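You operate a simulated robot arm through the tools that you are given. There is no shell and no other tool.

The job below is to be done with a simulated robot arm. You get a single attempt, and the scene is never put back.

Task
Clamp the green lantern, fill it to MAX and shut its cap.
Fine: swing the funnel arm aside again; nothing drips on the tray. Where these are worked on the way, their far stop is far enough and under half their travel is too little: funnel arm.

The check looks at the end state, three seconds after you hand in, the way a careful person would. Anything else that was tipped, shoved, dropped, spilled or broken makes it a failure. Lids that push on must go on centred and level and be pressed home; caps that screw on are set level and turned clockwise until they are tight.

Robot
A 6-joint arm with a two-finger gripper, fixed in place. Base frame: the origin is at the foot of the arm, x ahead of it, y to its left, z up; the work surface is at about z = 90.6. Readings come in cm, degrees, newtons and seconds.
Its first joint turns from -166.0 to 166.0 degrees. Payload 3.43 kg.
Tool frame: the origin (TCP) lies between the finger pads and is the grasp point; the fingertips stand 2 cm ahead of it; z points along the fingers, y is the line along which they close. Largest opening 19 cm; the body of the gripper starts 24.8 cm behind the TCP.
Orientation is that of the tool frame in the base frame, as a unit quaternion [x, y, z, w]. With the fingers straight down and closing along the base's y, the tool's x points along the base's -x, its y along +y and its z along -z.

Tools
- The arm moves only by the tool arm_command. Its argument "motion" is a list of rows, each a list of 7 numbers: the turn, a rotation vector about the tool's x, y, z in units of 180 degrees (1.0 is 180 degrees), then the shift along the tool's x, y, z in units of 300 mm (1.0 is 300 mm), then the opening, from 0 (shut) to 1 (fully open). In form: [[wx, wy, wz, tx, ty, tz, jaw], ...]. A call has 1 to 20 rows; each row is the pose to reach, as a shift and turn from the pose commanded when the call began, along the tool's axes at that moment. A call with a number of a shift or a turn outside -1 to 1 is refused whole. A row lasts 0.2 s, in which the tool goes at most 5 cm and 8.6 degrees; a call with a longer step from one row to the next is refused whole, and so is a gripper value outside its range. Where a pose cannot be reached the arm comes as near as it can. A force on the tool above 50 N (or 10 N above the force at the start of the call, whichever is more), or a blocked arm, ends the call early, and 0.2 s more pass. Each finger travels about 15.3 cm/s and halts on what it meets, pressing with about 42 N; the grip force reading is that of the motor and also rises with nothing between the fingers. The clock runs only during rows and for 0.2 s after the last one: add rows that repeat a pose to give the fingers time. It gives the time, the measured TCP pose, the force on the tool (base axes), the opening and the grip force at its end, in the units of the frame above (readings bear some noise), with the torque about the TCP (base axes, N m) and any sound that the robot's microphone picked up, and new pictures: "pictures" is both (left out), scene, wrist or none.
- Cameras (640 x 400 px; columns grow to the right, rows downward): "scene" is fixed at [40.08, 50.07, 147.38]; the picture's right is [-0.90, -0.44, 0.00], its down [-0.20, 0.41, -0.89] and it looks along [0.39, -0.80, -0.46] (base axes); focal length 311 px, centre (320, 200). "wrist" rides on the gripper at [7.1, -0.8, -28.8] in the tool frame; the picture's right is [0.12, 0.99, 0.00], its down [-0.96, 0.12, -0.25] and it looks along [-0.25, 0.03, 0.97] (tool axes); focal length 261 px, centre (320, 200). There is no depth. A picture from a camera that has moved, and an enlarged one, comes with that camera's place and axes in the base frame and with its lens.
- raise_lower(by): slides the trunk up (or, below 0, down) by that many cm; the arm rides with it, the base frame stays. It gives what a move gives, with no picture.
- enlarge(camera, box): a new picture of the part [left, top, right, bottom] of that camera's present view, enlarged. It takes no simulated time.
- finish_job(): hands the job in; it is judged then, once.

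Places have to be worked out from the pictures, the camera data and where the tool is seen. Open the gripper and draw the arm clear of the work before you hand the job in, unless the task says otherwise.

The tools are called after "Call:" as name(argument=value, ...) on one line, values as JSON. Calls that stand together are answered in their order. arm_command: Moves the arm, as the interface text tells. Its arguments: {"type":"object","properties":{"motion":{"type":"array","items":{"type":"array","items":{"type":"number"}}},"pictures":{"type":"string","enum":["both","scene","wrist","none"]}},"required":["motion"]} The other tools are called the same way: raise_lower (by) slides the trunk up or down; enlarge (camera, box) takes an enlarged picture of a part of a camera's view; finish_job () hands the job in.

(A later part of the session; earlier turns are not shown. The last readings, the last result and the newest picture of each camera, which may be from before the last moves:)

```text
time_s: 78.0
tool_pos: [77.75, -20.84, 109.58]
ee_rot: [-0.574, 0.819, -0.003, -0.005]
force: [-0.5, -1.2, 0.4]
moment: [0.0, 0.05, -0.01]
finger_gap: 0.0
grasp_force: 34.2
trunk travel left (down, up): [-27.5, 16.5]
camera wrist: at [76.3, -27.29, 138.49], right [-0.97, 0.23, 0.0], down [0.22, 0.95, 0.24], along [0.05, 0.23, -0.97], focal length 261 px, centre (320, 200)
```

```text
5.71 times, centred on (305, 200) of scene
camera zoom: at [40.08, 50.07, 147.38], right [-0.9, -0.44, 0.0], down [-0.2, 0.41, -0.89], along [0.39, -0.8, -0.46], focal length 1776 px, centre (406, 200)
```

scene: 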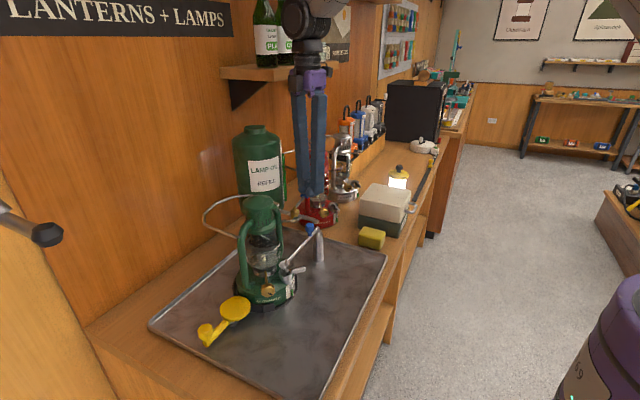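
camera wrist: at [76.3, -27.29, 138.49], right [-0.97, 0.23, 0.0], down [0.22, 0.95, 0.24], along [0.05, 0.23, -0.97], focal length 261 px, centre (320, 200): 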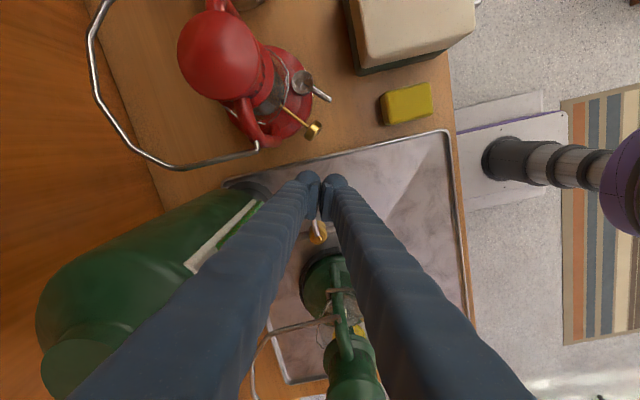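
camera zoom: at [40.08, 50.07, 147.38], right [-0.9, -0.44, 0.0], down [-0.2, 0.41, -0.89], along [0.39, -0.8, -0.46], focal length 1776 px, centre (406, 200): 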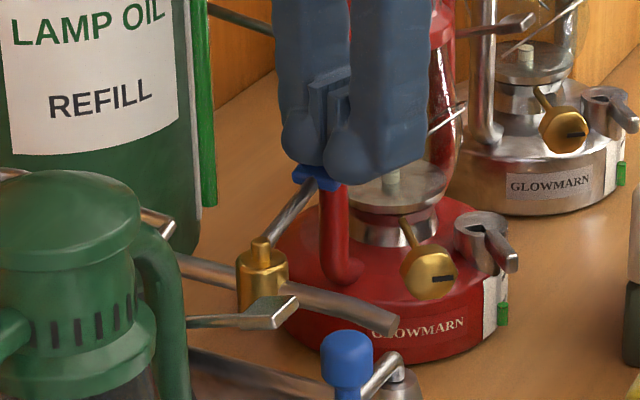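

No contact force yet; the paddle is just under the fingertips. I continue down in 0.2–0.3 cm steps.

Call:
arm_command(motion=[[0, 0, 0, 0, 0, 0.008, 0.0], [0, 0, 0, 0, 0, 0.016, 0.0], [0, 0, 0, 0, 0, 0.024, 0.0], [0, 0, 0, 0, 0, 0.032, 0.0]])

Call:
enlarge(camera="scene", box=[265, 165, 345, 235])

Call:
enlarge(camera="scene", box=[260, 230, 330, 300])

```text
time_s: 79.0
tool_pos: [77.71, -20.85, 108.8]
ee_rot: [-0.575, 0.818, -0.004, -0.006]
force: [0.0, -0.2, 1.3]
moment: [-0.01, 0.0, -0.01]
finger_gap: 0.0
grasp_force: 34.5
trunk travel left (down, up): [-27.5, 16.5]
camera wrist: at [76.28, -27.27, 137.52], right [-0.97, 0.23, 0.0], down [0.22, 0.95, 0.24], along [0.05, 0.23, -0.97], focal length 261 px, centre (320, 200)
```

scene: 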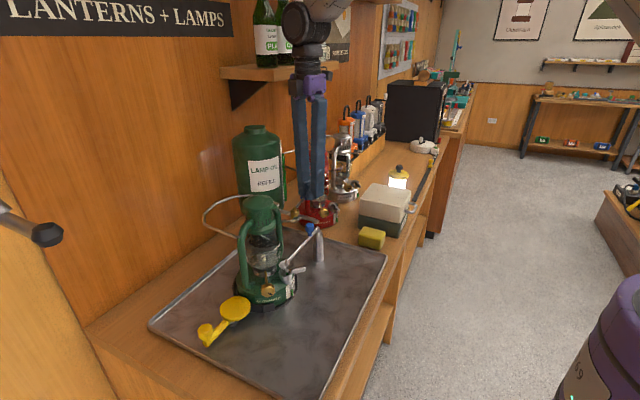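
wrist: 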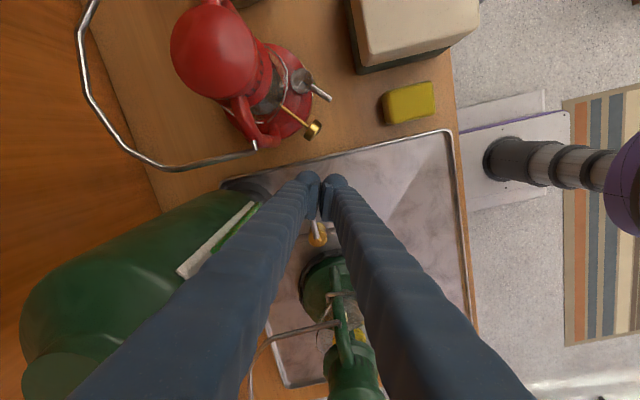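

```text
5.71 times, centred on (305, 200) of scene
camera zoom: at [40.08, 50.07, 147.38], right [-0.9, -0.44, 0.0], down [-0.2, 0.41, -0.89], along [0.39, -0.8, -0.46], focal length 1776 px, centre (406, 200)
```

zoom: 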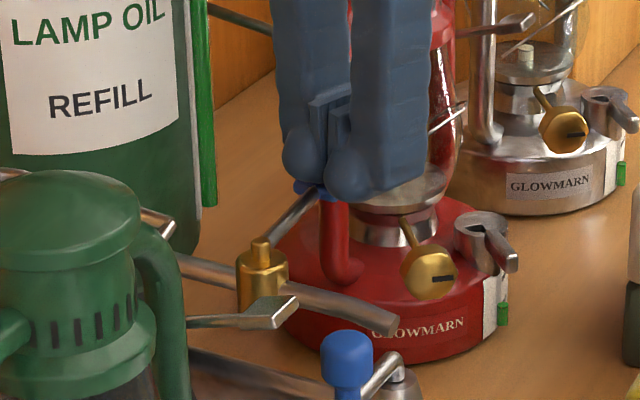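

```text
5.71 times, centred on (295, 265) of scene
camera zoom: at [40.08, 50.07, 147.38], right [-0.9, -0.44, 0.0], down [-0.2, 0.41, -0.89], along [0.39, -0.8, -0.46], focal length 1776 px, centre (463, -171)
```

zoom: 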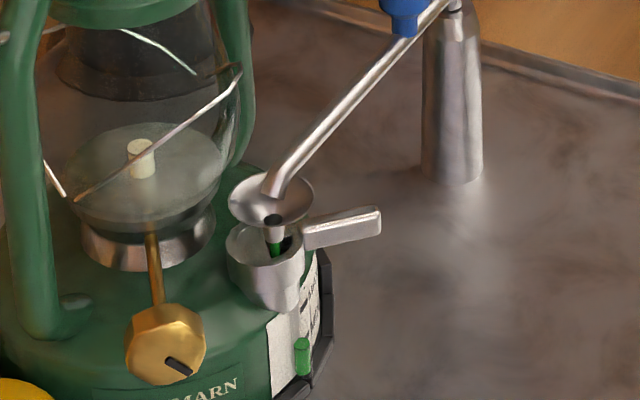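

Pressing works: a green stream now runs from the spout into the hole. I check the gauge before letting more time pass.

Call:
enlarge(camera="scene", box=[280, 272, 304, 300])

Call:
enlarge(camera="scene", box=[276, 250, 304, 285])

```text
14.29 times, centred on (292, 286) of scene
camera zoom: at [40.08, 50.07, 147.38], right [-0.9, -0.44, 0.0], down [-0.2, 0.41, -0.89], along [0.39, -0.8, -0.46], focal length 4441 px, centre (720, -1029)
```

zoom: 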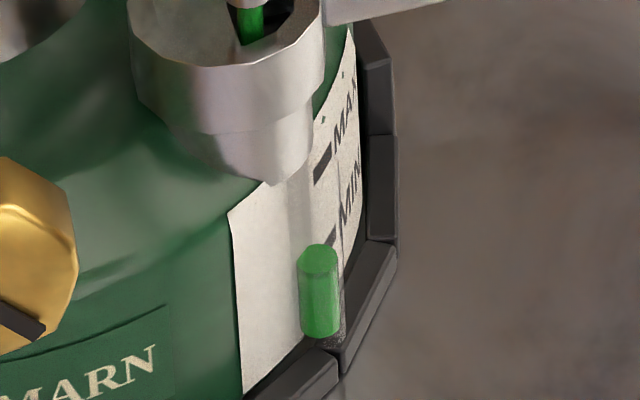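

```text
11.43 times, centred on (290, 268) of scene
camera zoom: at [40.08, 50.07, 147.38], right [-0.9, -0.44, 0.0], down [-0.2, 0.41, -0.89], along [0.39, -0.8, -0.46], focal length 3553 px, centre (663, -571)
```

zoom: 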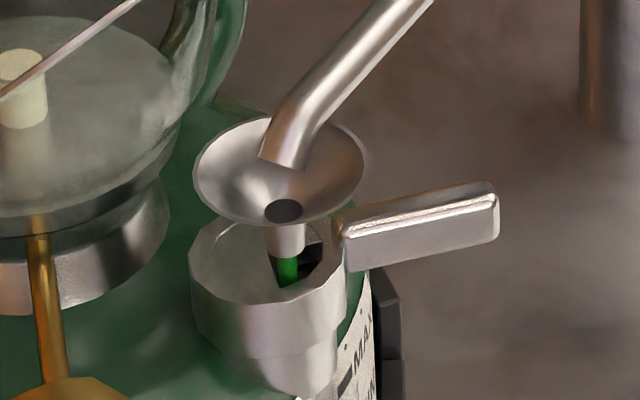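

The stream goes cleanly into the opening and the level has not visibly risen yet. I hold this position for about a second and look again.

Call:
arm_command(motion=[[0, 0, 0, 0, 0, 0, 0.0], [0, 0, 0, 0, 0, 0, 0.0], [0, 0, 0, 0, 0, 0, 0.0], [0, 0, 0, 0, 0, 0, 0.0]], pictures="scene")

Call:
enlarge(camera="scene", box=[280, 272, 304, 300])

Call:
enlarge(camera="scene", box=[276, 250, 304, 285])

```text
time_s: 80.0
tool_pos: [77.68, -20.81, 108.84]
ee_rot: [-0.574, 0.819, -0.003, -0.004]
force: [-0.1, 0.2, 0.8]
moment: [-0.02, 0.01, 0.02]
finger_gap: 0.01
grasp_force: 33.5
trunk travel left (down, up): [-27.5, 16.5]
```

scene: 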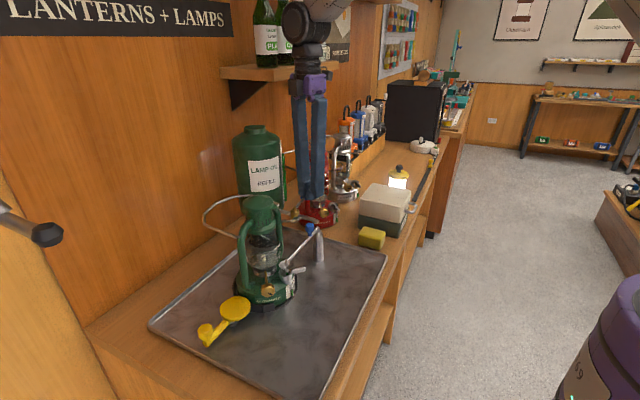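

```text
14.29 times, centred on (292, 286) of scene
camera zoom: at [40.08, 50.07, 147.38], right [-0.9, -0.44, 0.0], down [-0.2, 0.41, -0.89], along [0.39, -0.8, -0.46], focal length 4441 px, centre (720, -1029)
```

zoom: 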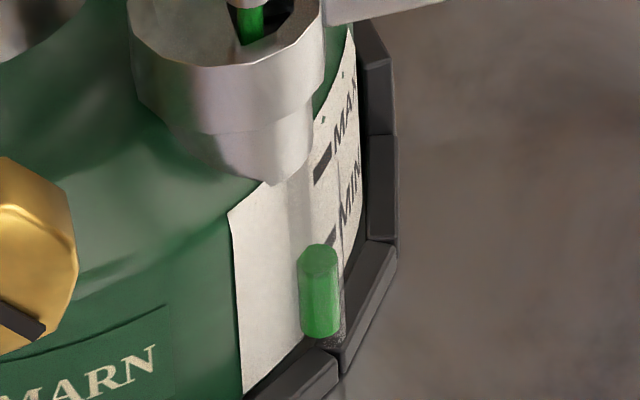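

```text
11.43 times, centred on (290, 268) of scene
camera zoom: at [40.08, 50.07, 147.38], right [-0.9, -0.44, 0.0], down [-0.2, 0.41, -0.89], along [0.39, -0.8, -0.46], focal length 3553 px, centre (663, -571)
```

zoom: 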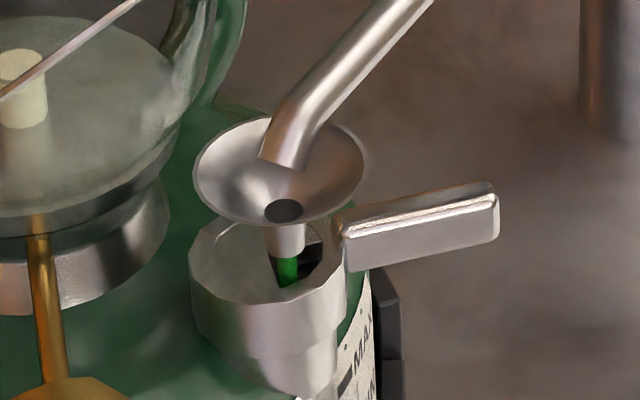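

The level barely changed in one second, so the flow is slow at this opening. I hold for another ~3 s to measure the rate.

Call:
arm_command(motion=[[0, 0, 0, 0, 0, 0, 0.0], [0, 0, 0, 0, 0, 0, 0.0], [0, 0, 0, 0, 0, 0, 0.0], [0, 0, 0, 0, 0, 0, 0.0], [0, 0, 0, 0, 0, 0, 0.0], [0, 0, 0, 0, 0, 0, 0.0], [0, 0, 0, 0, 0, 0, 0.0], [0, 0, 0, 0, 0, 0, 0.0], [0, 0, 0, 0, 0, 0, 0.0], [0, 0, 0, 0, 0, 0, 0.0], [0, 0, 0, 0, 0, 0, 0.0], [0, 0, 0, 0, 0, 0, 0.0], [0, 0, 0, 0, 0, 0, 0.0], [0, 0, 0, 0, 0, 0, 0.0], [0, 0, 0, 0, 0, 0, 0.0]], pictures="scene")

Call:
enlarge(camera="scene", box=[280, 272, 304, 300])

Call:
enlarge(camera="scene", box=[265, 165, 345, 235])

```text
time_s: 83.2
tool_pos: [77.71, -20.82, 108.69]
ee_rot: [-0.574, 0.819, -0.004, -0.005]
force: [0.4, 0.0, 1.4]
moment: [-0.06, 0.01, -0.03]
finger_gap: 0.0
grasp_force: 34.2
trunk travel left (down, up): [-27.5, 16.5]
```

scene: 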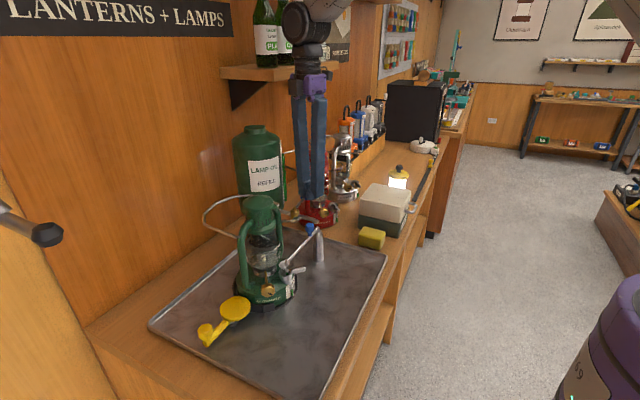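

```text
14.29 times, centred on (292, 286) of scene
camera zoom: at [40.08, 50.07, 147.38], right [-0.9, -0.44, 0.0], down [-0.2, 0.41, -0.89], along [0.39, -0.8, -0.46], focal length 4441 px, centre (720, -1029)
```

zoom: 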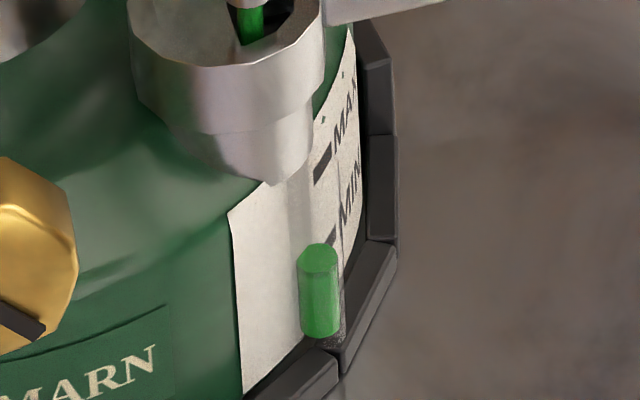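

```text
5.71 times, centred on (305, 200) of scene
camera zoom: at [40.08, 50.07, 147.38], right [-0.9, -0.44, 0.0], down [-0.2, 0.41, -0.89], along [0.39, -0.8, -0.46], focal length 1776 px, centre (406, 200)
```

zoom: 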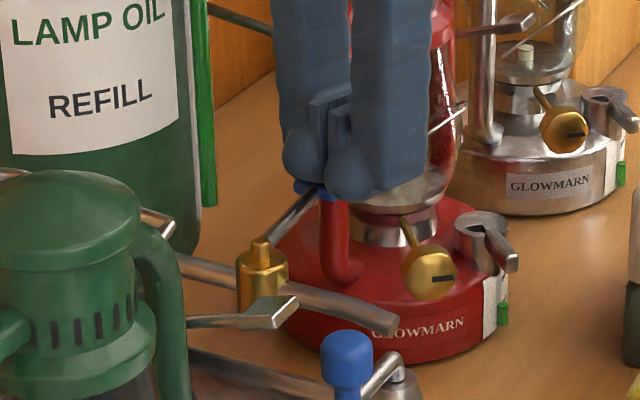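

The level has risen only a pixel or two. I press about 0.6 cm further for more flow and hold for 2 s.

Call:
arm_command(motion=[[0, 0, 0, 0, 0, 0.007, 0.0], [0, 0, 0, 0, 0, 0.014, 0.0], [0, 0, 0, 0, 0, 0.02, 0.0], [0, 0, 0, 0, 0, 0.02, 0.0], [0, 0, 0, 0, 0, 0.02, 0.0], [0, 0, 0, 0, 0, 0.02, 0.0], [0, 0, 0, 0, 0, 0.02, 0.0], [0, 0, 0, 0, 0, 0.02, 0.0], [0, 0, 0, 0, 0, 0.02, 0.0]], pictures="scene")

Call:
enlarge(camera="scene", box=[280, 272, 304, 300])

Call:
enlarge(camera="scene", box=[276, 250, 304, 285])

Call:
enlarge(camera="scene", box=[265, 165, 345, 235])

```text
time_s: 85.2
tool_pos: [77.78, -20.78, 108.2]
ee_rot: [-0.574, 0.819, -0.004, -0.005]
force: [-1.0, 0.6, 1.7]
moment: [-0.02, 0.01, -0.02]
finger_gap: 0.01
grasp_force: 34.2
trunk travel left (down, up): [-27.5, 16.5]
```

scene: 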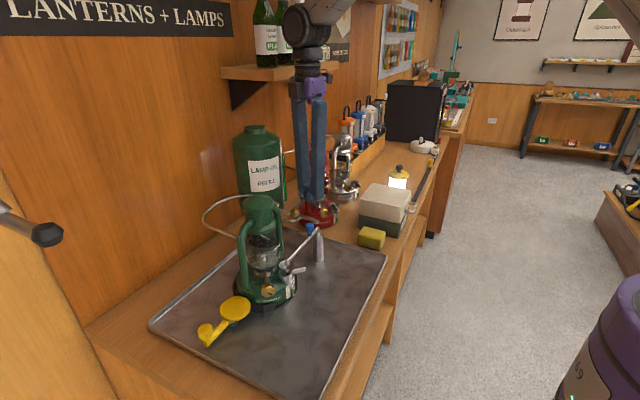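

```text
14.29 times, centred on (292, 286) of scene
camera zoom: at [40.08, 50.07, 147.38], right [-0.9, -0.44, 0.0], down [-0.2, 0.41, -0.89], along [0.39, -0.8, -0.46], focal length 4441 px, centre (720, -1029)
```

zoom: 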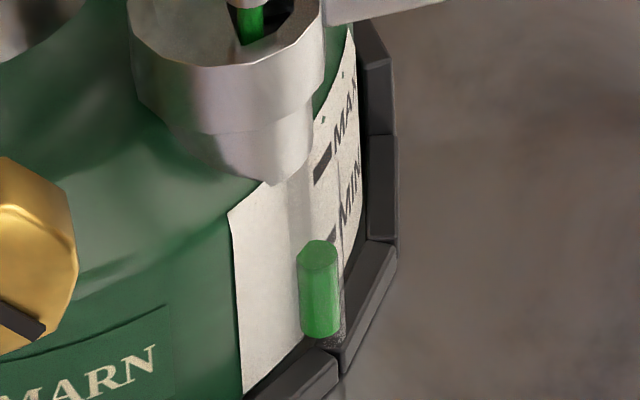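

```text
11.43 times, centred on (290, 268) of scene
camera zoom: at [40.08, 50.07, 147.38], right [-0.9, -0.44, 0.0], down [-0.2, 0.41, -0.89], along [0.39, -0.8, -0.46], focal length 3553 px, centre (663, -571)
```

zoom: 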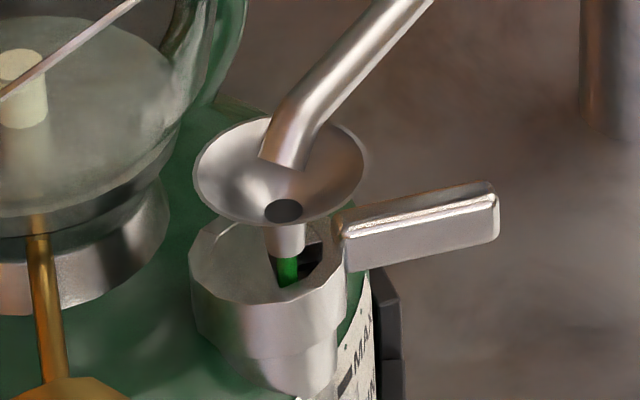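

```text
5.71 times, centred on (305, 200) of scene
camera zoom: at [40.08, 50.07, 147.38], right [-0.9, -0.44, 0.0], down [-0.2, 0.41, -0.89], along [0.39, -0.8, -0.46], focal length 1776 px, centre (406, 200)
```

zoom: 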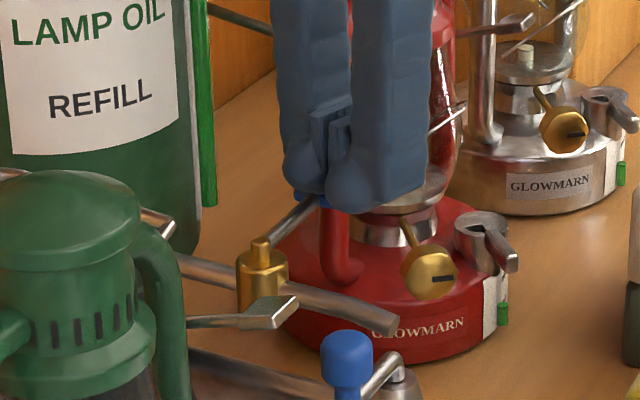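

Flow increases with the press. From both camera views I put MAX at z ≈ 95.3 and the starting level at ≈ 94.15, so the top of the green column should rise from y≈255 to about y≈206 in this zoom. I press 0.8 cm further and hold 2 s.

Call:
arm_command(motion=[[0, 0, 0, 0, 0, 0.01, 0.0], [0, 0, 0, 0, 0, 0.02, 0.0], [0, 0, 0, 0, 0, 0.028, 0.0], [0, 0, 0, 0, 0, 0.028, 0.0], [0, 0, 0, 0, 0, 0.028, 0.0], [0, 0, 0, 0, 0, 0.028, 0.0], [0, 0, 0, 0, 0, 0.028, 0.0], [0, 0, 0, 0, 0, 0.028, 0.0], [0, 0, 0, 0, 0, 0.028, 0.0]], pictures="scene")

Call:
enlarge(camera="scene", box=[280, 272, 304, 300])

Call:
enlarge(camera="scene", box=[265, 165, 345, 235])

```text
time_s: 87.2
tool_pos: [77.71, -20.88, 107.3]
ee_rot: [-0.574, 0.819, -0.004, -0.005]
force: [1.2, 0.7, 2.3]
moment: [0.02, -0.06, -0.03]
finger_gap: 0.0
grasp_force: 34.0
trunk travel left (down, up): [-27.5, 16.5]
```

scene: 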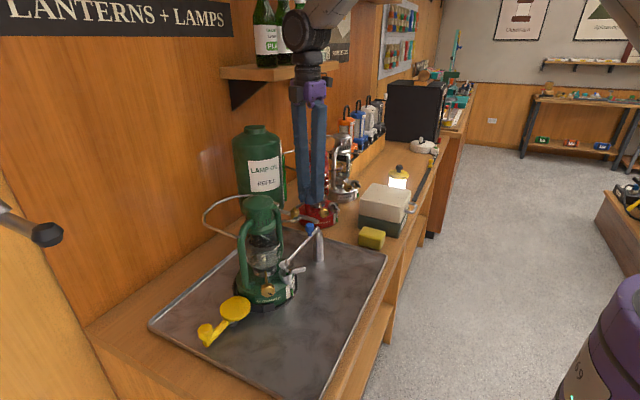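

```text
14.29 times, centred on (292, 286) of scene
camera zoom: at [40.08, 50.07, 147.38], right [-0.9, -0.44, 0.0], down [-0.2, 0.41, -0.89], along [0.39, -0.8, -0.46], focal length 4441 px, centre (720, -1029)
```

zoom: 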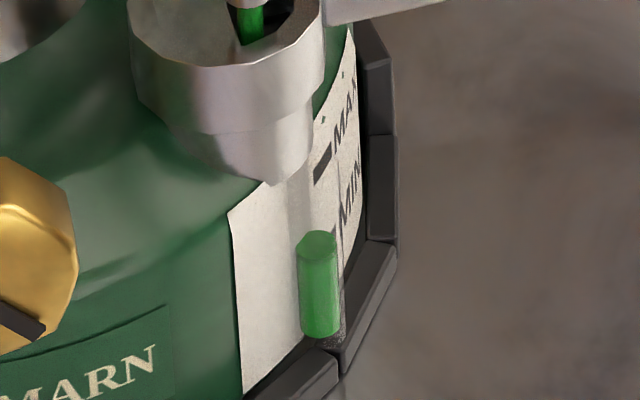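

```text
5.71 times, centred on (305, 200) of scene
camera zoom: at [40.08, 50.07, 147.38], right [-0.9, -0.44, 0.0], down [-0.2, 0.41, -0.89], along [0.39, -0.8, -0.46], focal length 1776 px, centre (406, 200)
```

zoom: 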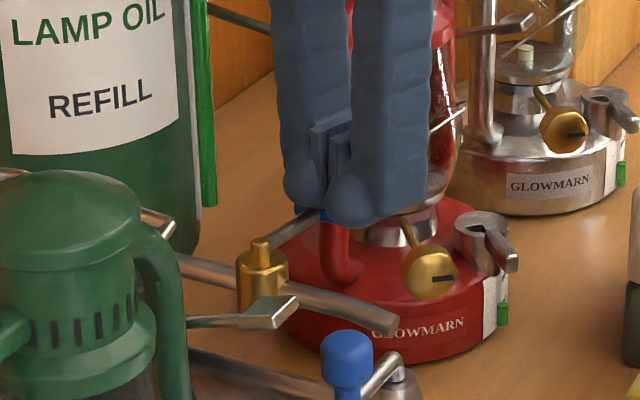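

The column rose about 10 px in 2 s (now ~242; target ~206). I hold for 3 s more.

Call:
arm_command(motion=[[0, 0, 0, 0, 0, 0, 0.0], [0, 0, 0, 0, 0, 0, 0.0], [0, 0, 0, 0, 0, 0, 0.0], [0, 0, 0, 0, 0, 0, 0.0], [0, 0, 0, 0, 0, 0, 0.0], [0, 0, 0, 0, 0, 0, 0.0], [0, 0, 0, 0, 0, 0, 0.0], [0, 0, 0, 0, 0, 0, 0.0], [0, 0, 0, 0, 0, 0, 0.0], [0, 0, 0, 0, 0, 0, 0.0], [0, 0, 0, 0, 0, 0, 0.0], [0, 0, 0, 0, 0, 0, 0.0], [0, 0, 0, 0, 0, 0, 0.0], [0, 0, 0, 0, 0, 0, 0.0]], pictures="scene")

Call:
enlarge(camera="scene", box=[280, 272, 304, 300])

Call:
enlarge(camera="scene", box=[276, 250, 304, 285])

```text
time_s: 90.2
tool_pos: [77.79, -20.74, 107.28]
ee_rot: [-0.574, 0.819, -0.003, -0.005]
force: [0.3, -0.5, 1.3]
moment: [0.0, -0.02, -0.02]
finger_gap: 0.0
grasp_force: 34.2
trunk travel left (down, up): [-27.5, 16.5]
```

scene: 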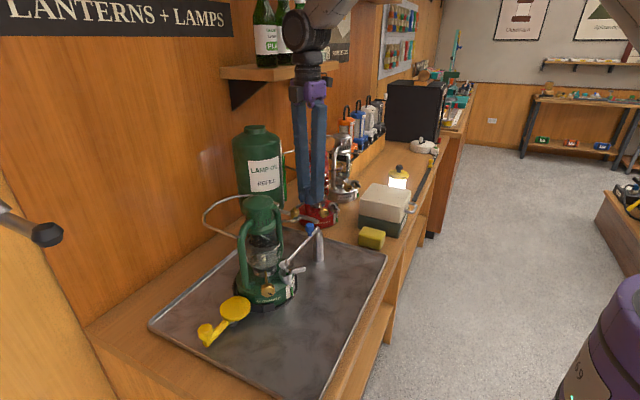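

```text
14.29 times, centred on (292, 286) of scene
camera zoom: at [40.08, 50.07, 147.38], right [-0.9, -0.44, 0.0], down [-0.2, 0.41, -0.89], along [0.39, -0.8, -0.46], focal length 4441 px, centre (720, -1029)
```

zoom: 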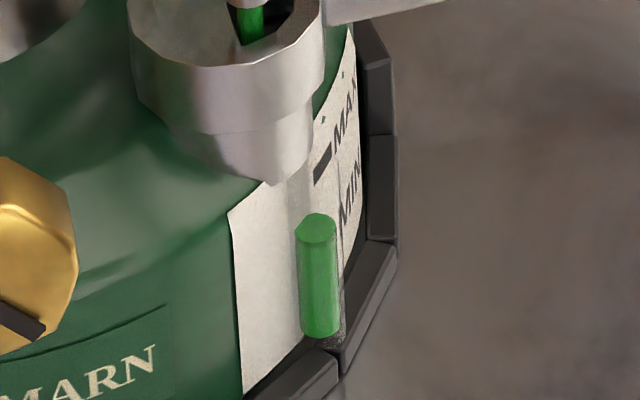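

```text
11.43 times, centred on (290, 268) of scene
camera zoom: at [40.08, 50.07, 147.38], right [-0.9, -0.44, 0.0], down [-0.2, 0.41, -0.89], along [0.39, -0.8, -0.46], focal length 3553 px, centre (663, -571)
```

zoom: 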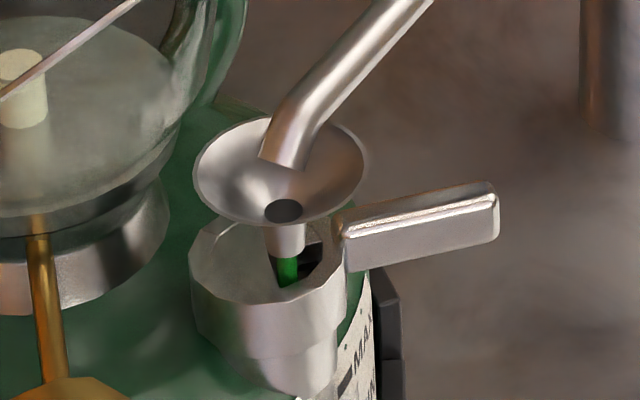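

The level is at ~224 (target 206), rising about 6 px/s. Before going on I must know whether the lever springs back, so I raise the fingers 1.5 cm now and check the lever and stream.

Call:
arm_command(motion=[[0, 0, 0, 0, 0, -0.05, 0.0]], pictures="scene")

Call:
enlarge(camera="scene", box=[265, 165, 345, 235])

Call:
enlarge(camera="scene", box=[276, 250, 304, 285])

Call:
enlarge(camera="scene", box=[280, 272, 304, 300])

```text
time_s: 90.6
tool_pos: [77.74, -20.76, 108.86]
ee_rot: [-0.574, 0.819, -0.005, -0.005]
force: [-0.3, 0.8, 1.1]
moment: [-0.02, -0.04, 0.0]
finger_gap: 0.0
grasp_force: 34.2
trunk travel left (down, up): [-27.5, 16.5]
```

scene: 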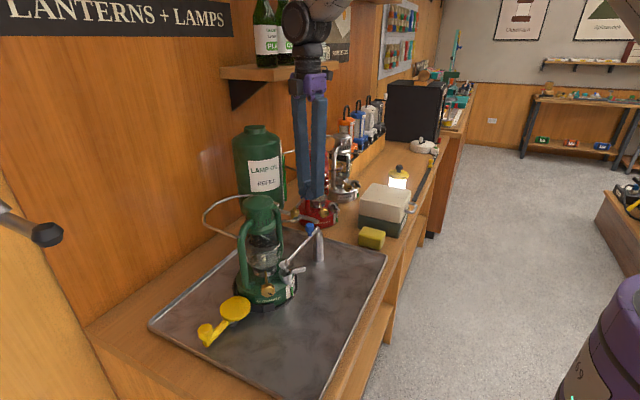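

```text
5.71 times, centred on (305, 200) of scene
camera zoom: at [40.08, 50.07, 147.38], right [-0.9, -0.44, 0.0], down [-0.2, 0.41, -0.89], along [0.39, -0.8, -0.46], focal length 1776 px, centre (406, 200)
```

zoom: 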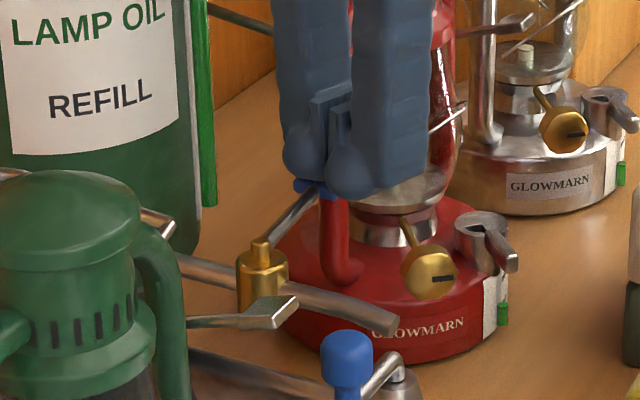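

```text
11.43 times, centred on (290, 268) of scene
camera zoom: at [40.08, 50.07, 147.38], right [-0.9, -0.44, 0.0], down [-0.2, 0.41, -0.89], along [0.39, -0.8, -0.46], focal length 3553 px, centre (663, -571)
```

zoom: 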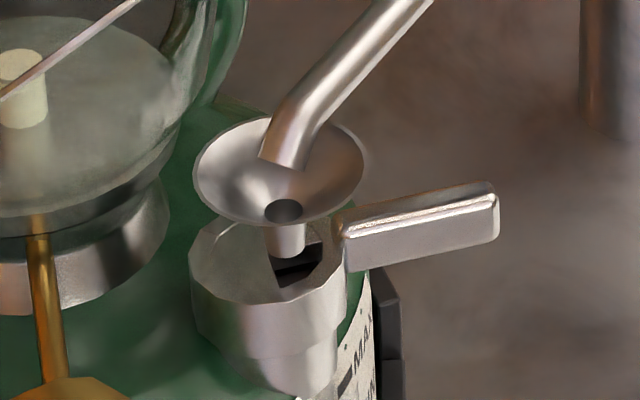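

```text
14.29 times, centred on (292, 286) of scene
camera zoom: at [40.08, 50.07, 147.38], right [-0.9, -0.44, 0.0], down [-0.2, 0.41, -0.89], along [0.39, -0.8, -0.46], focal length 4441 px, centre (720, -1029)
```

zoom: 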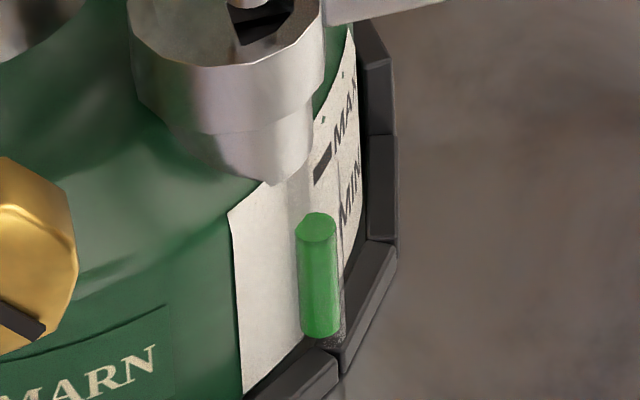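

The lever springs shut by itself and the stream stops at once, which makes dosing safe. The level is at ~224. I leave the lever and take the wrist camera round to the front to read the gauge against MAX more accurately.

Call:
arm_command(motion=[[0, 0, 0, 0, 0, -0.13, 0.0], [0, 0, 0, 0, 0, -0.27, 0.0], [0, 0, 0, 0, 0, -0.41, 0.0], [0, 0, 0, 0, 0, -0.54, 0.2], [0, 0, 0.043, -0.04, 0.109, -0.54, 0.4], [0, 0, 0.086, -0.08, 0.218, -0.54, 0.6], [0, 0, 0.13, -0.118, 0.327, -0.54, 0.8], [0, 0, 0.173, -0.157, 0.436, -0.54, 1.0], [0, 0, 0.216, -0.196, 0.544, -0.54, 1.0], [0, 0, 0.26, -0.235, 0.653, -0.54, 1.0], [0, 0, 0.303, -0.275, 0.762, -0.54, 1.0], [0, 0, 0.346, -0.314, 0.871, -0.54, 1.0], [0, 0, 0.389, -0.353, 0.98, -0.54, 1.0]])

Call:
enlarge(camera="scene", box=[265, 165, 345, 235])

Call:
enlarge(camera="scene", box=[276, 250, 304, 285])

```text
time_s: 93.4
tool_pos: [53.59, -0.59, 124.91]
ee_rot: [0.0, 1.0, -0.006, -0.001]
force: [0.4, -0.2, 0.7]
moment: [-0.02, -0.03, -0.01]
finger_gap: 19.02
grasp_force: 0.1
trunk travel left (down, up): [-27.5, 16.5]
camera wrist: at [46.58, -0.96, 153.66], right [-0.12, 0.99, -0.01], down [0.96, 0.12, 0.24], along [0.24, 0.02, -0.97], focal length 261 px, centre (320, 200)
```

scene: 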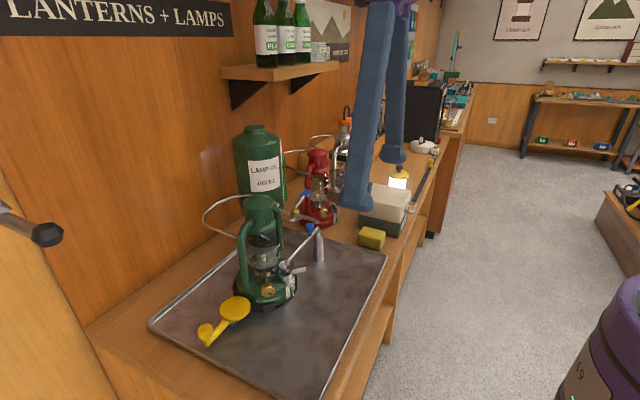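
wrist: 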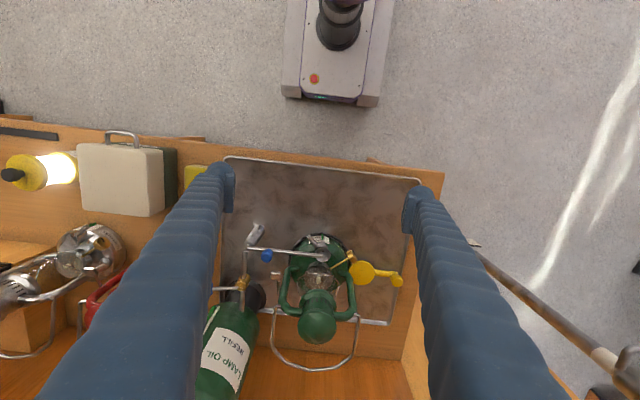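

```text
5.71 times, centred on (305, 200) of scene
camera zoom: at [40.08, 50.07, 147.38], right [-0.9, -0.44, 0.0], down [-0.2, 0.41, -0.89], along [0.39, -0.8, -0.46], focal length 1776 px, centre (406, 200)
```

zoom: 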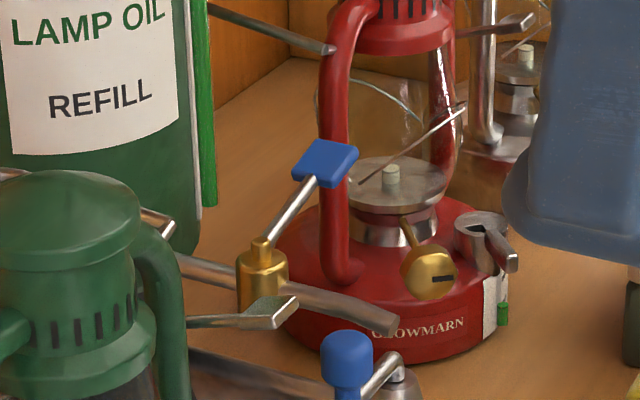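

```text
11.43 times, centred on (290, 268) of scene
camera zoom: at [40.08, 50.07, 147.38], right [-0.9, -0.44, 0.0], down [-0.2, 0.41, -0.89], along [0.39, -0.8, -0.46], focal length 3553 px, centre (663, -571)
```

zoom: 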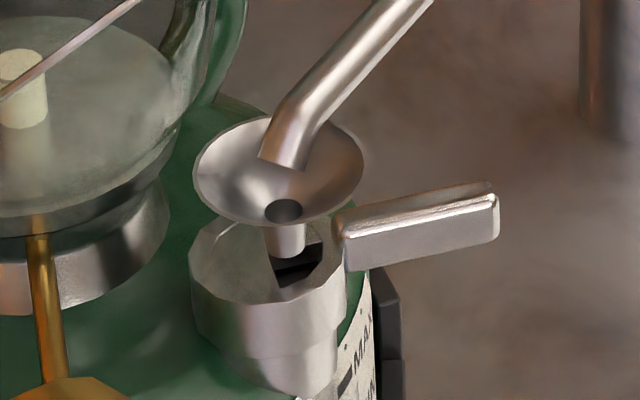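

The paddle is fully back up and nothing drips. I lower the wrist camera in front of the lantern, over the tray's near edge, to read the gauge.

Call:
arm_command(motion=[[0, 0, 0, 0.02, 0.02, 0.14, 1], [0, 0, 0, 0.04, 0.04, 0.28, 1], [0, 0, 0, 0.06, 0.06, 0.42, 1], [0, 0, 0, 0.08, 0.08, 0.56, 1], [0, 0, 0, 0.1, 0.09, 0.7, 1], [0, 0, 0, 0.1, 0.09, 0.83, 1], [0, 0, 0, 0.1, 0.09, 0.83, 1]], pictures="wrist")

Call:
enlarge(camera="wrist", box=[270, 260, 370, 340])

```text
time_s: 95.0
tool_pos: [50.58, 1.83, 99.93]
ee_rot: [0.0, 1.0, -0.005, -0.001]
force: [0.0, 0.4, -0.1]
moment: [0.0, 0.0, 0.01]
finger_gap: 18.99
grasp_force: 0.1
trunk travel left (down, up): [-27.5, 16.5]
camera wrist: at [43.62, 1.37, 128.65], right [-0.12, 0.99, -0.01], down [0.96, 0.12, 0.24], along [0.24, 0.02, -0.97], focal length 261 px, centre (320, 200)
```

wrist: 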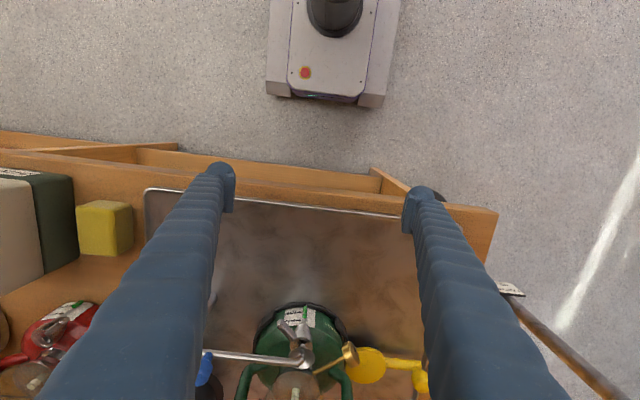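

```text
5.00 times, centred on (320, 300) of wrist
camera zoom: at [43.62, 1.37, 128.65], right [-0.12, 0.99, -0.01], down [0.96, 0.12, 0.24], along [0.24, 0.02, -0.97], focal length 1303 px, centre (320, -300)
```

zoom: 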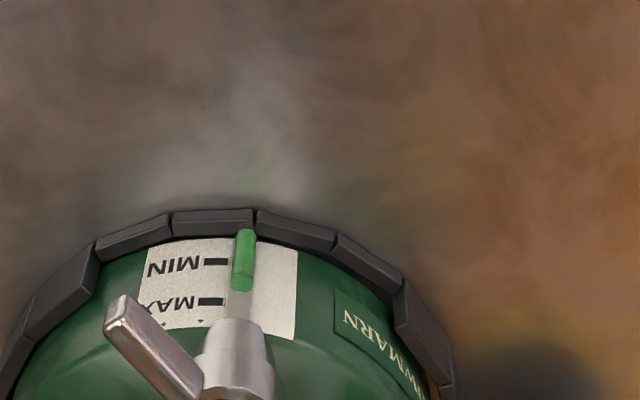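

Call:
enlarge(camera="wrist", box=[284, 302, 320, 330])

```text
14.29 times, centred on (302, 316) of wrist
camera zoom: at [43.62, 1.37, 128.65], right [-0.12, 0.99, -0.01], down [0.96, 0.12, 0.24], along [0.24, 0.02, -0.97], focal length 3724 px, centre (577, -1457)
```

zoom: 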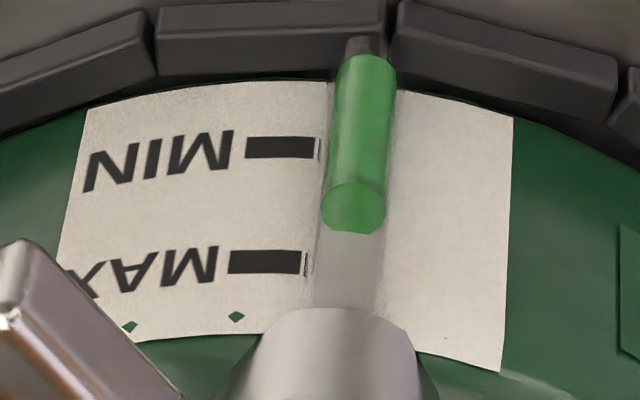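

This front view is excellent: allowing for the tube standing 0.35–0.4 cm proud of the label, the level is about 77% of the way from MIN to MAX and needs ≈0.4 cm more, i.e. ~18 px in the scene zoom – agreeing with my target of y≈206. I return above the paddle.

Call:
arm_command(motion=[[0, 0, 0, 0, 0, -0.14, 0.8], [0, 0, 0, 0, 0, -0.28, 0.5], [0, 0, 0, 0, 0, -0.42, 0.2], [0, 0, 0, 0, 0, -0.56, 0], [0, 0, 0, 0, 0, -0.7, 0], [0, 0, 0, 0, 0, -0.833, 0], [0, 0, -0.043, -0.1, -0.084, -0.833, 0], [0, 0, -0.086, -0.2, -0.167, -0.833, 0], [0, 0, -0.13, -0.302, -0.251, -0.833, 0], [0, 0, -0.173, -0.402, -0.335, -0.833, 0], [0, 0, -0.216, -0.503, -0.418, -0.833, 0], [0, 0, -0.26, -0.603, -0.502, -0.833, 0], [0, 0, -0.303, -0.704, -0.586, -0.833, 0], [0, 0, -0.346, -0.804, -0.669, -0.833, 0], [0, 0, -0.389, -0.905, -0.753, -0.833, 0], [0, 0, -0.389, -0.905, -0.753, -0.7, 0], [0, 0, -0.389, -0.905, -0.753, -0.55, 0], [0, 0, -0.389, -0.905, -0.753, -0.4, 0]], pictures="scene")

Call:
enlarge(camera="scene", box=[265, 165, 345, 235])

```text
time_s: 98.8
tool_pos: [78.06, -20.87, 112.16]
ee_rot: [-0.575, 0.818, -0.003, -0.005]
force: [0.1, -0.4, -1.0]
moment: [0.05, 0.03, -0.01]
finger_gap: 0.01
grasp_force: 34.4
trunk travel left (down, up): [-27.5, 16.5]
```

scene: 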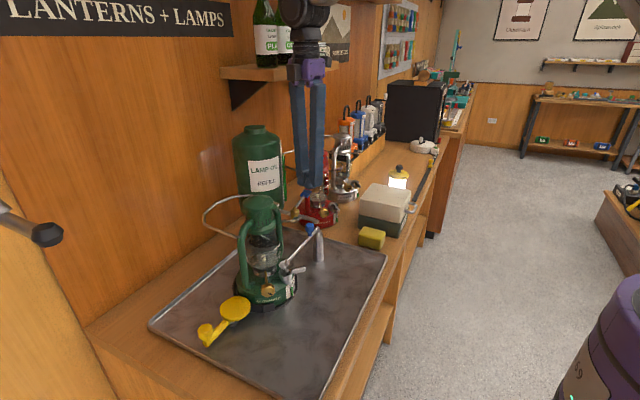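

```text
5.71 times, centred on (305, 200) of scene
camera zoom: at [40.08, 50.07, 147.38], right [-0.9, -0.44, 0.0], down [-0.2, 0.41, -0.89], along [0.39, -0.8, -0.46], focal length 1776 px, centre (406, 200)
```

zoom: 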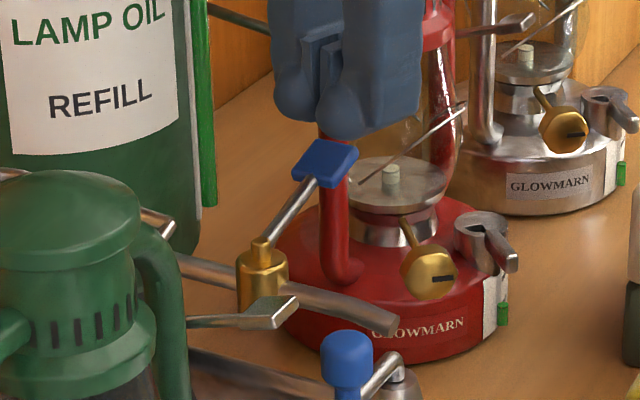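

The paddle is up and the fingers are right above it. I press to the same depth, hold about 1.6 s and release, aiming for roughly two thirds of the remaining rise, then check.

Call:
arm_command(motion=[[0, 0, 0, 0.0034, 0.0094, 0.072, 0], [0, 0, 0, 0.0034, 0.0094, 0.12, 0], [0, 0, 0, 0.0034, 0.0094, 0.1627, 0], [0, 0, 0, 0.0034, 0.0094, 0.1627, 0], [0, 0, 0, 0.0034, 0.0094, 0.1627, 0], [0, 0, 0, 0.0034, 0.0094, 0.1627, 0], [0, 0, 0, 0.0034, 0.0094, 0.1627, 0], [0, 0, 0, 0.0034, 0.0094, 0.1627, 0], [0, 0, 0, 0.0034, 0.0094, 0.1627, 0], [0, 0, 0, 0.0034, 0.0094, 0.1627, 0], [0, 0, 0, 0.0034, 0.0094, 0.1627, 0], [0, 0, 0, 0.0034, 0.0094, 0.1, 0], [0, 0, 0, 0.0034, 0.0094, 0.07, 0]], pictures="scene")

Call:
enlarge(camera="scene", box=[280, 272, 304, 300])

Call:
enlarge(camera="scene", box=[276, 250, 304, 285])

```text
time_s: 101.6
tool_pos: [77.63, -20.77, 110.06]
ee_rot: [-0.575, 0.818, -0.003, -0.005]
force: [-1.1, 0.4, 0.3]
moment: [-0.04, 0.01, 0.0]
finger_gap: 0.0
grasp_force: 34.5
trunk travel left (down, up): [-27.5, 16.5]
```

scene: 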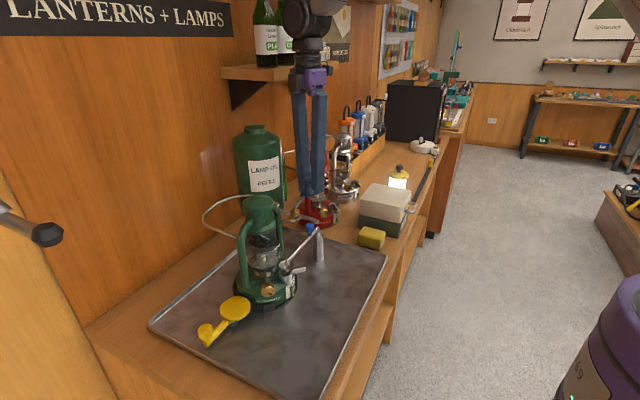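

```text
14.29 times, centred on (292, 286) of scene
camera zoom: at [40.08, 50.07, 147.38], right [-0.9, -0.44, 0.0], down [-0.2, 0.41, -0.89], along [0.39, -0.8, -0.46], focal length 4441 px, centre (720, -1029)
```

zoom: 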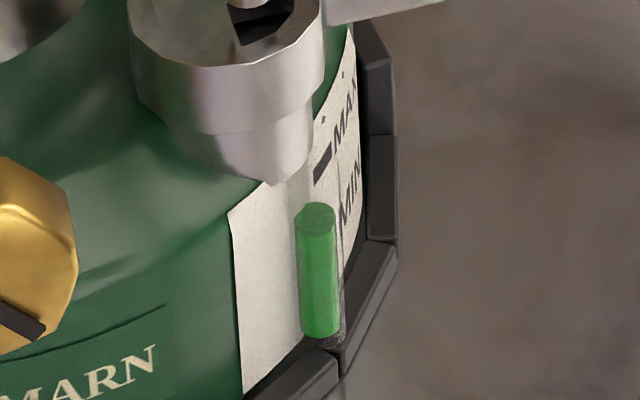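

```text
11.43 times, centred on (290, 268) of scene
camera zoom: at [40.08, 50.07, 147.38], right [-0.9, -0.44, 0.0], down [-0.2, 0.41, -0.89], along [0.39, -0.8, -0.46], focal length 3553 px, centre (663, -571)
```

zoom: 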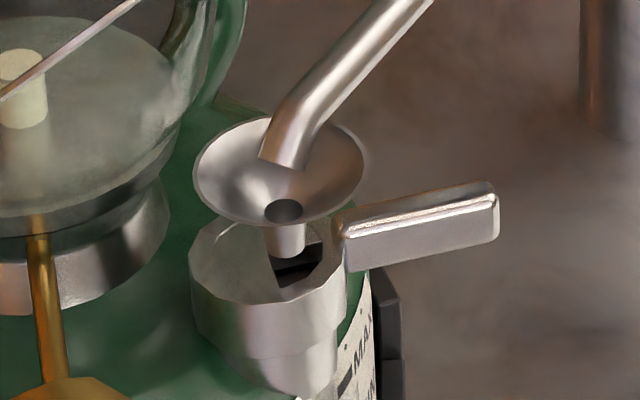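

The top edge moved from 212 to 202; about 8 px remain. One more slightly shorter press.

Call:
arm_command(motion=[[0, 0, 0, 0, 0, 0.04, 0], [0, 0, 0, 0, 0, 0.0927, 0], [0, 0, 0, 0, 0, 0.0927, 0], [0, 0, 0, 0, 0, 0.0927, 0], [0, 0, 0, 0, 0, 0.0927, 0], [0, 0, 0, 0, 0, 0.0927, 0], [0, 0, 0, 0, 0, 0.0927, 0], [0, 0, 0, 0, 0, 0.03, 0], [0, 0, 0, 0, 0, 0, 0], [0, 0, 0, 0, 0, 0, 0]], pictures="scene")

Call:
enlarge(camera="scene", box=[280, 272, 304, 300])

Call:
enlarge(camera="scene", box=[276, 250, 304, 285])

```text
time_s: 103.8
tool_pos: [77.53, -20.72, 110.07]
ee_rot: [-0.574, 0.819, -0.004, -0.004]
force: [0.2, 0.3, -0.1]
moment: [0.01, 0.0, 0.01]
finger_gap: 0.02
grasp_force: 34.4
trunk travel left (down, up): [-27.5, 16.5]
```

scene: 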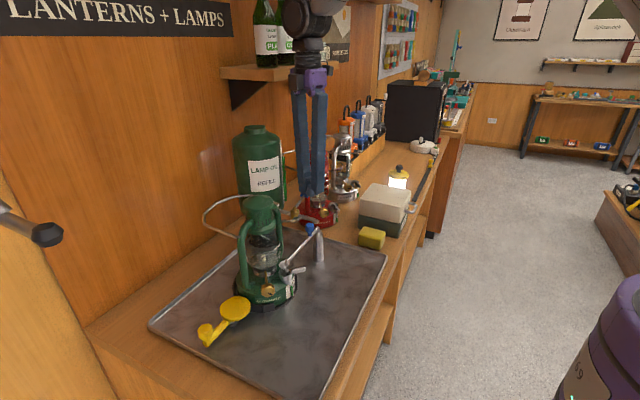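

```text
14.29 times, centred on (292, 286) of scene
camera zoom: at [40.08, 50.07, 147.38], right [-0.9, -0.44, 0.0], down [-0.2, 0.41, -0.89], along [0.39, -0.8, -0.46], focal length 4441 px, centre (720, -1029)
```

zoom: 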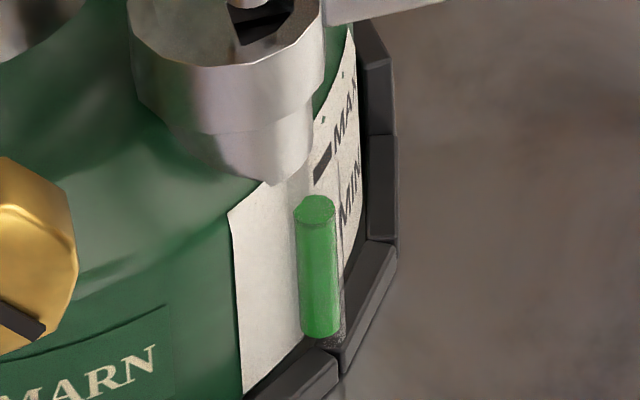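

```text
11.43 times, centred on (290, 268) of scene
camera zoom: at [40.08, 50.07, 147.38], right [-0.9, -0.44, 0.0], down [-0.2, 0.41, -0.89], along [0.39, -0.8, -0.46], focal length 3553 px, centre (663, -571)
```

zoom: 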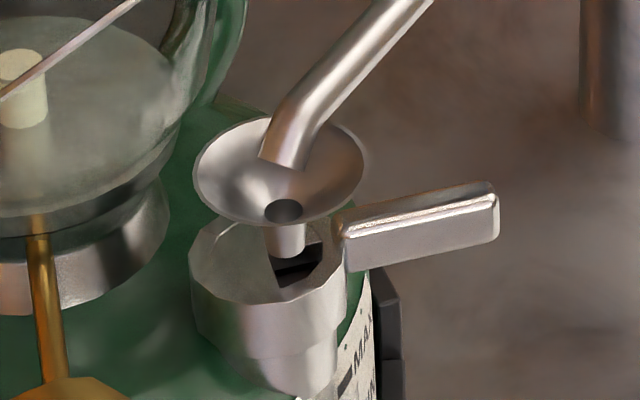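

The top edge is now at ~195, right at my target. I verify from the front with the wrist camera before doing anything else.

Call:
arm_command(motion=[[0, 0, 0, 0, 0, -0.13, 0.0], [0, 0, 0, 0, 0, -0.27, 0.0], [0, 0, 0, 0, 0, -0.41, 0.0], [0, 0, 0, 0, 0, -0.5, 0.2], [0, 0, 0.043, -0.04, 0.109, -0.5, 0.4], [0, 0, 0.086, -0.08, 0.218, -0.5, 0.6], [0, 0, 0.13, -0.118, 0.327, -0.5, 0.8], [0, 0, 0.173, -0.157, 0.436, -0.5, 1.0], [0, 0, 0.216, -0.196, 0.544, -0.5, 1.0], [0, 0, 0.26, -0.235, 0.653, -0.5, 1.0], [0, 0, 0.303, -0.275, 0.762, -0.5, 1.0], [0, 0, 0.346, -0.314, 0.871, -0.5, 1.0], [0, 0, 0.389, -0.353, 0.98, -0.5, 1.0], [0, 0, 0.389, -0.353, 0.98, -0.38, 1.0], [0, 0, 0.389, -0.353, 0.98, -0.24, 1.0], [0, 0, 0.389, -0.353, 0.98, -0.1, 1.0], [0, 0, 0.389, -0.353, 0.98, 0.04, 1.0], [0, 0, 0.389, -0.353, 0.98, 0.18, 1.0], [0, 0, 0.389, -0.353, 0.98, 0.32, 1.0], [0, 0, 0.389, -0.353, 0.98, 0.32, 1.0]], pictures="wrist")

Call:
enlarge(camera="wrist", box=[270, 260, 370, 340])

```text
time_s: 108.0
tool_pos: [53.57, -0.89, 100.38]
ee_rot: [-0.001, 1.0, -0.006, 0.0]
force: [0.2, -0.9, -0.5]
moment: [-0.01, -0.05, 0.03]
finger_gap: 19.02
grasp_force: 0.1
trunk travel left (down, up): [-27.5, 16.5]
camera wrist: at [46.63, -1.26, 129.03], right [-0.12, 0.99, -0.01], down [0.96, 0.12, 0.24], along [0.24, 0.02, -0.97], focal length 261 px, centre (320, 200)
```

wrist: 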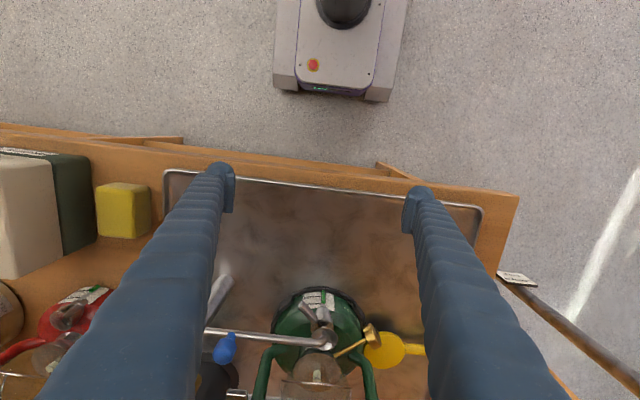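

```text
5.00 times, centred on (320, 300) of wrist
camera zoom: at [46.63, -1.26, 129.03], right [-0.12, 0.99, -0.01], down [0.96, 0.12, 0.24], along [0.24, 0.02, -0.97], focal length 1303 px, centre (320, -300)
```

zoom: 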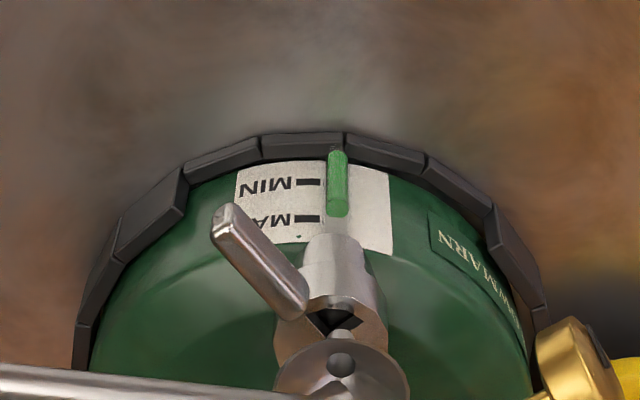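

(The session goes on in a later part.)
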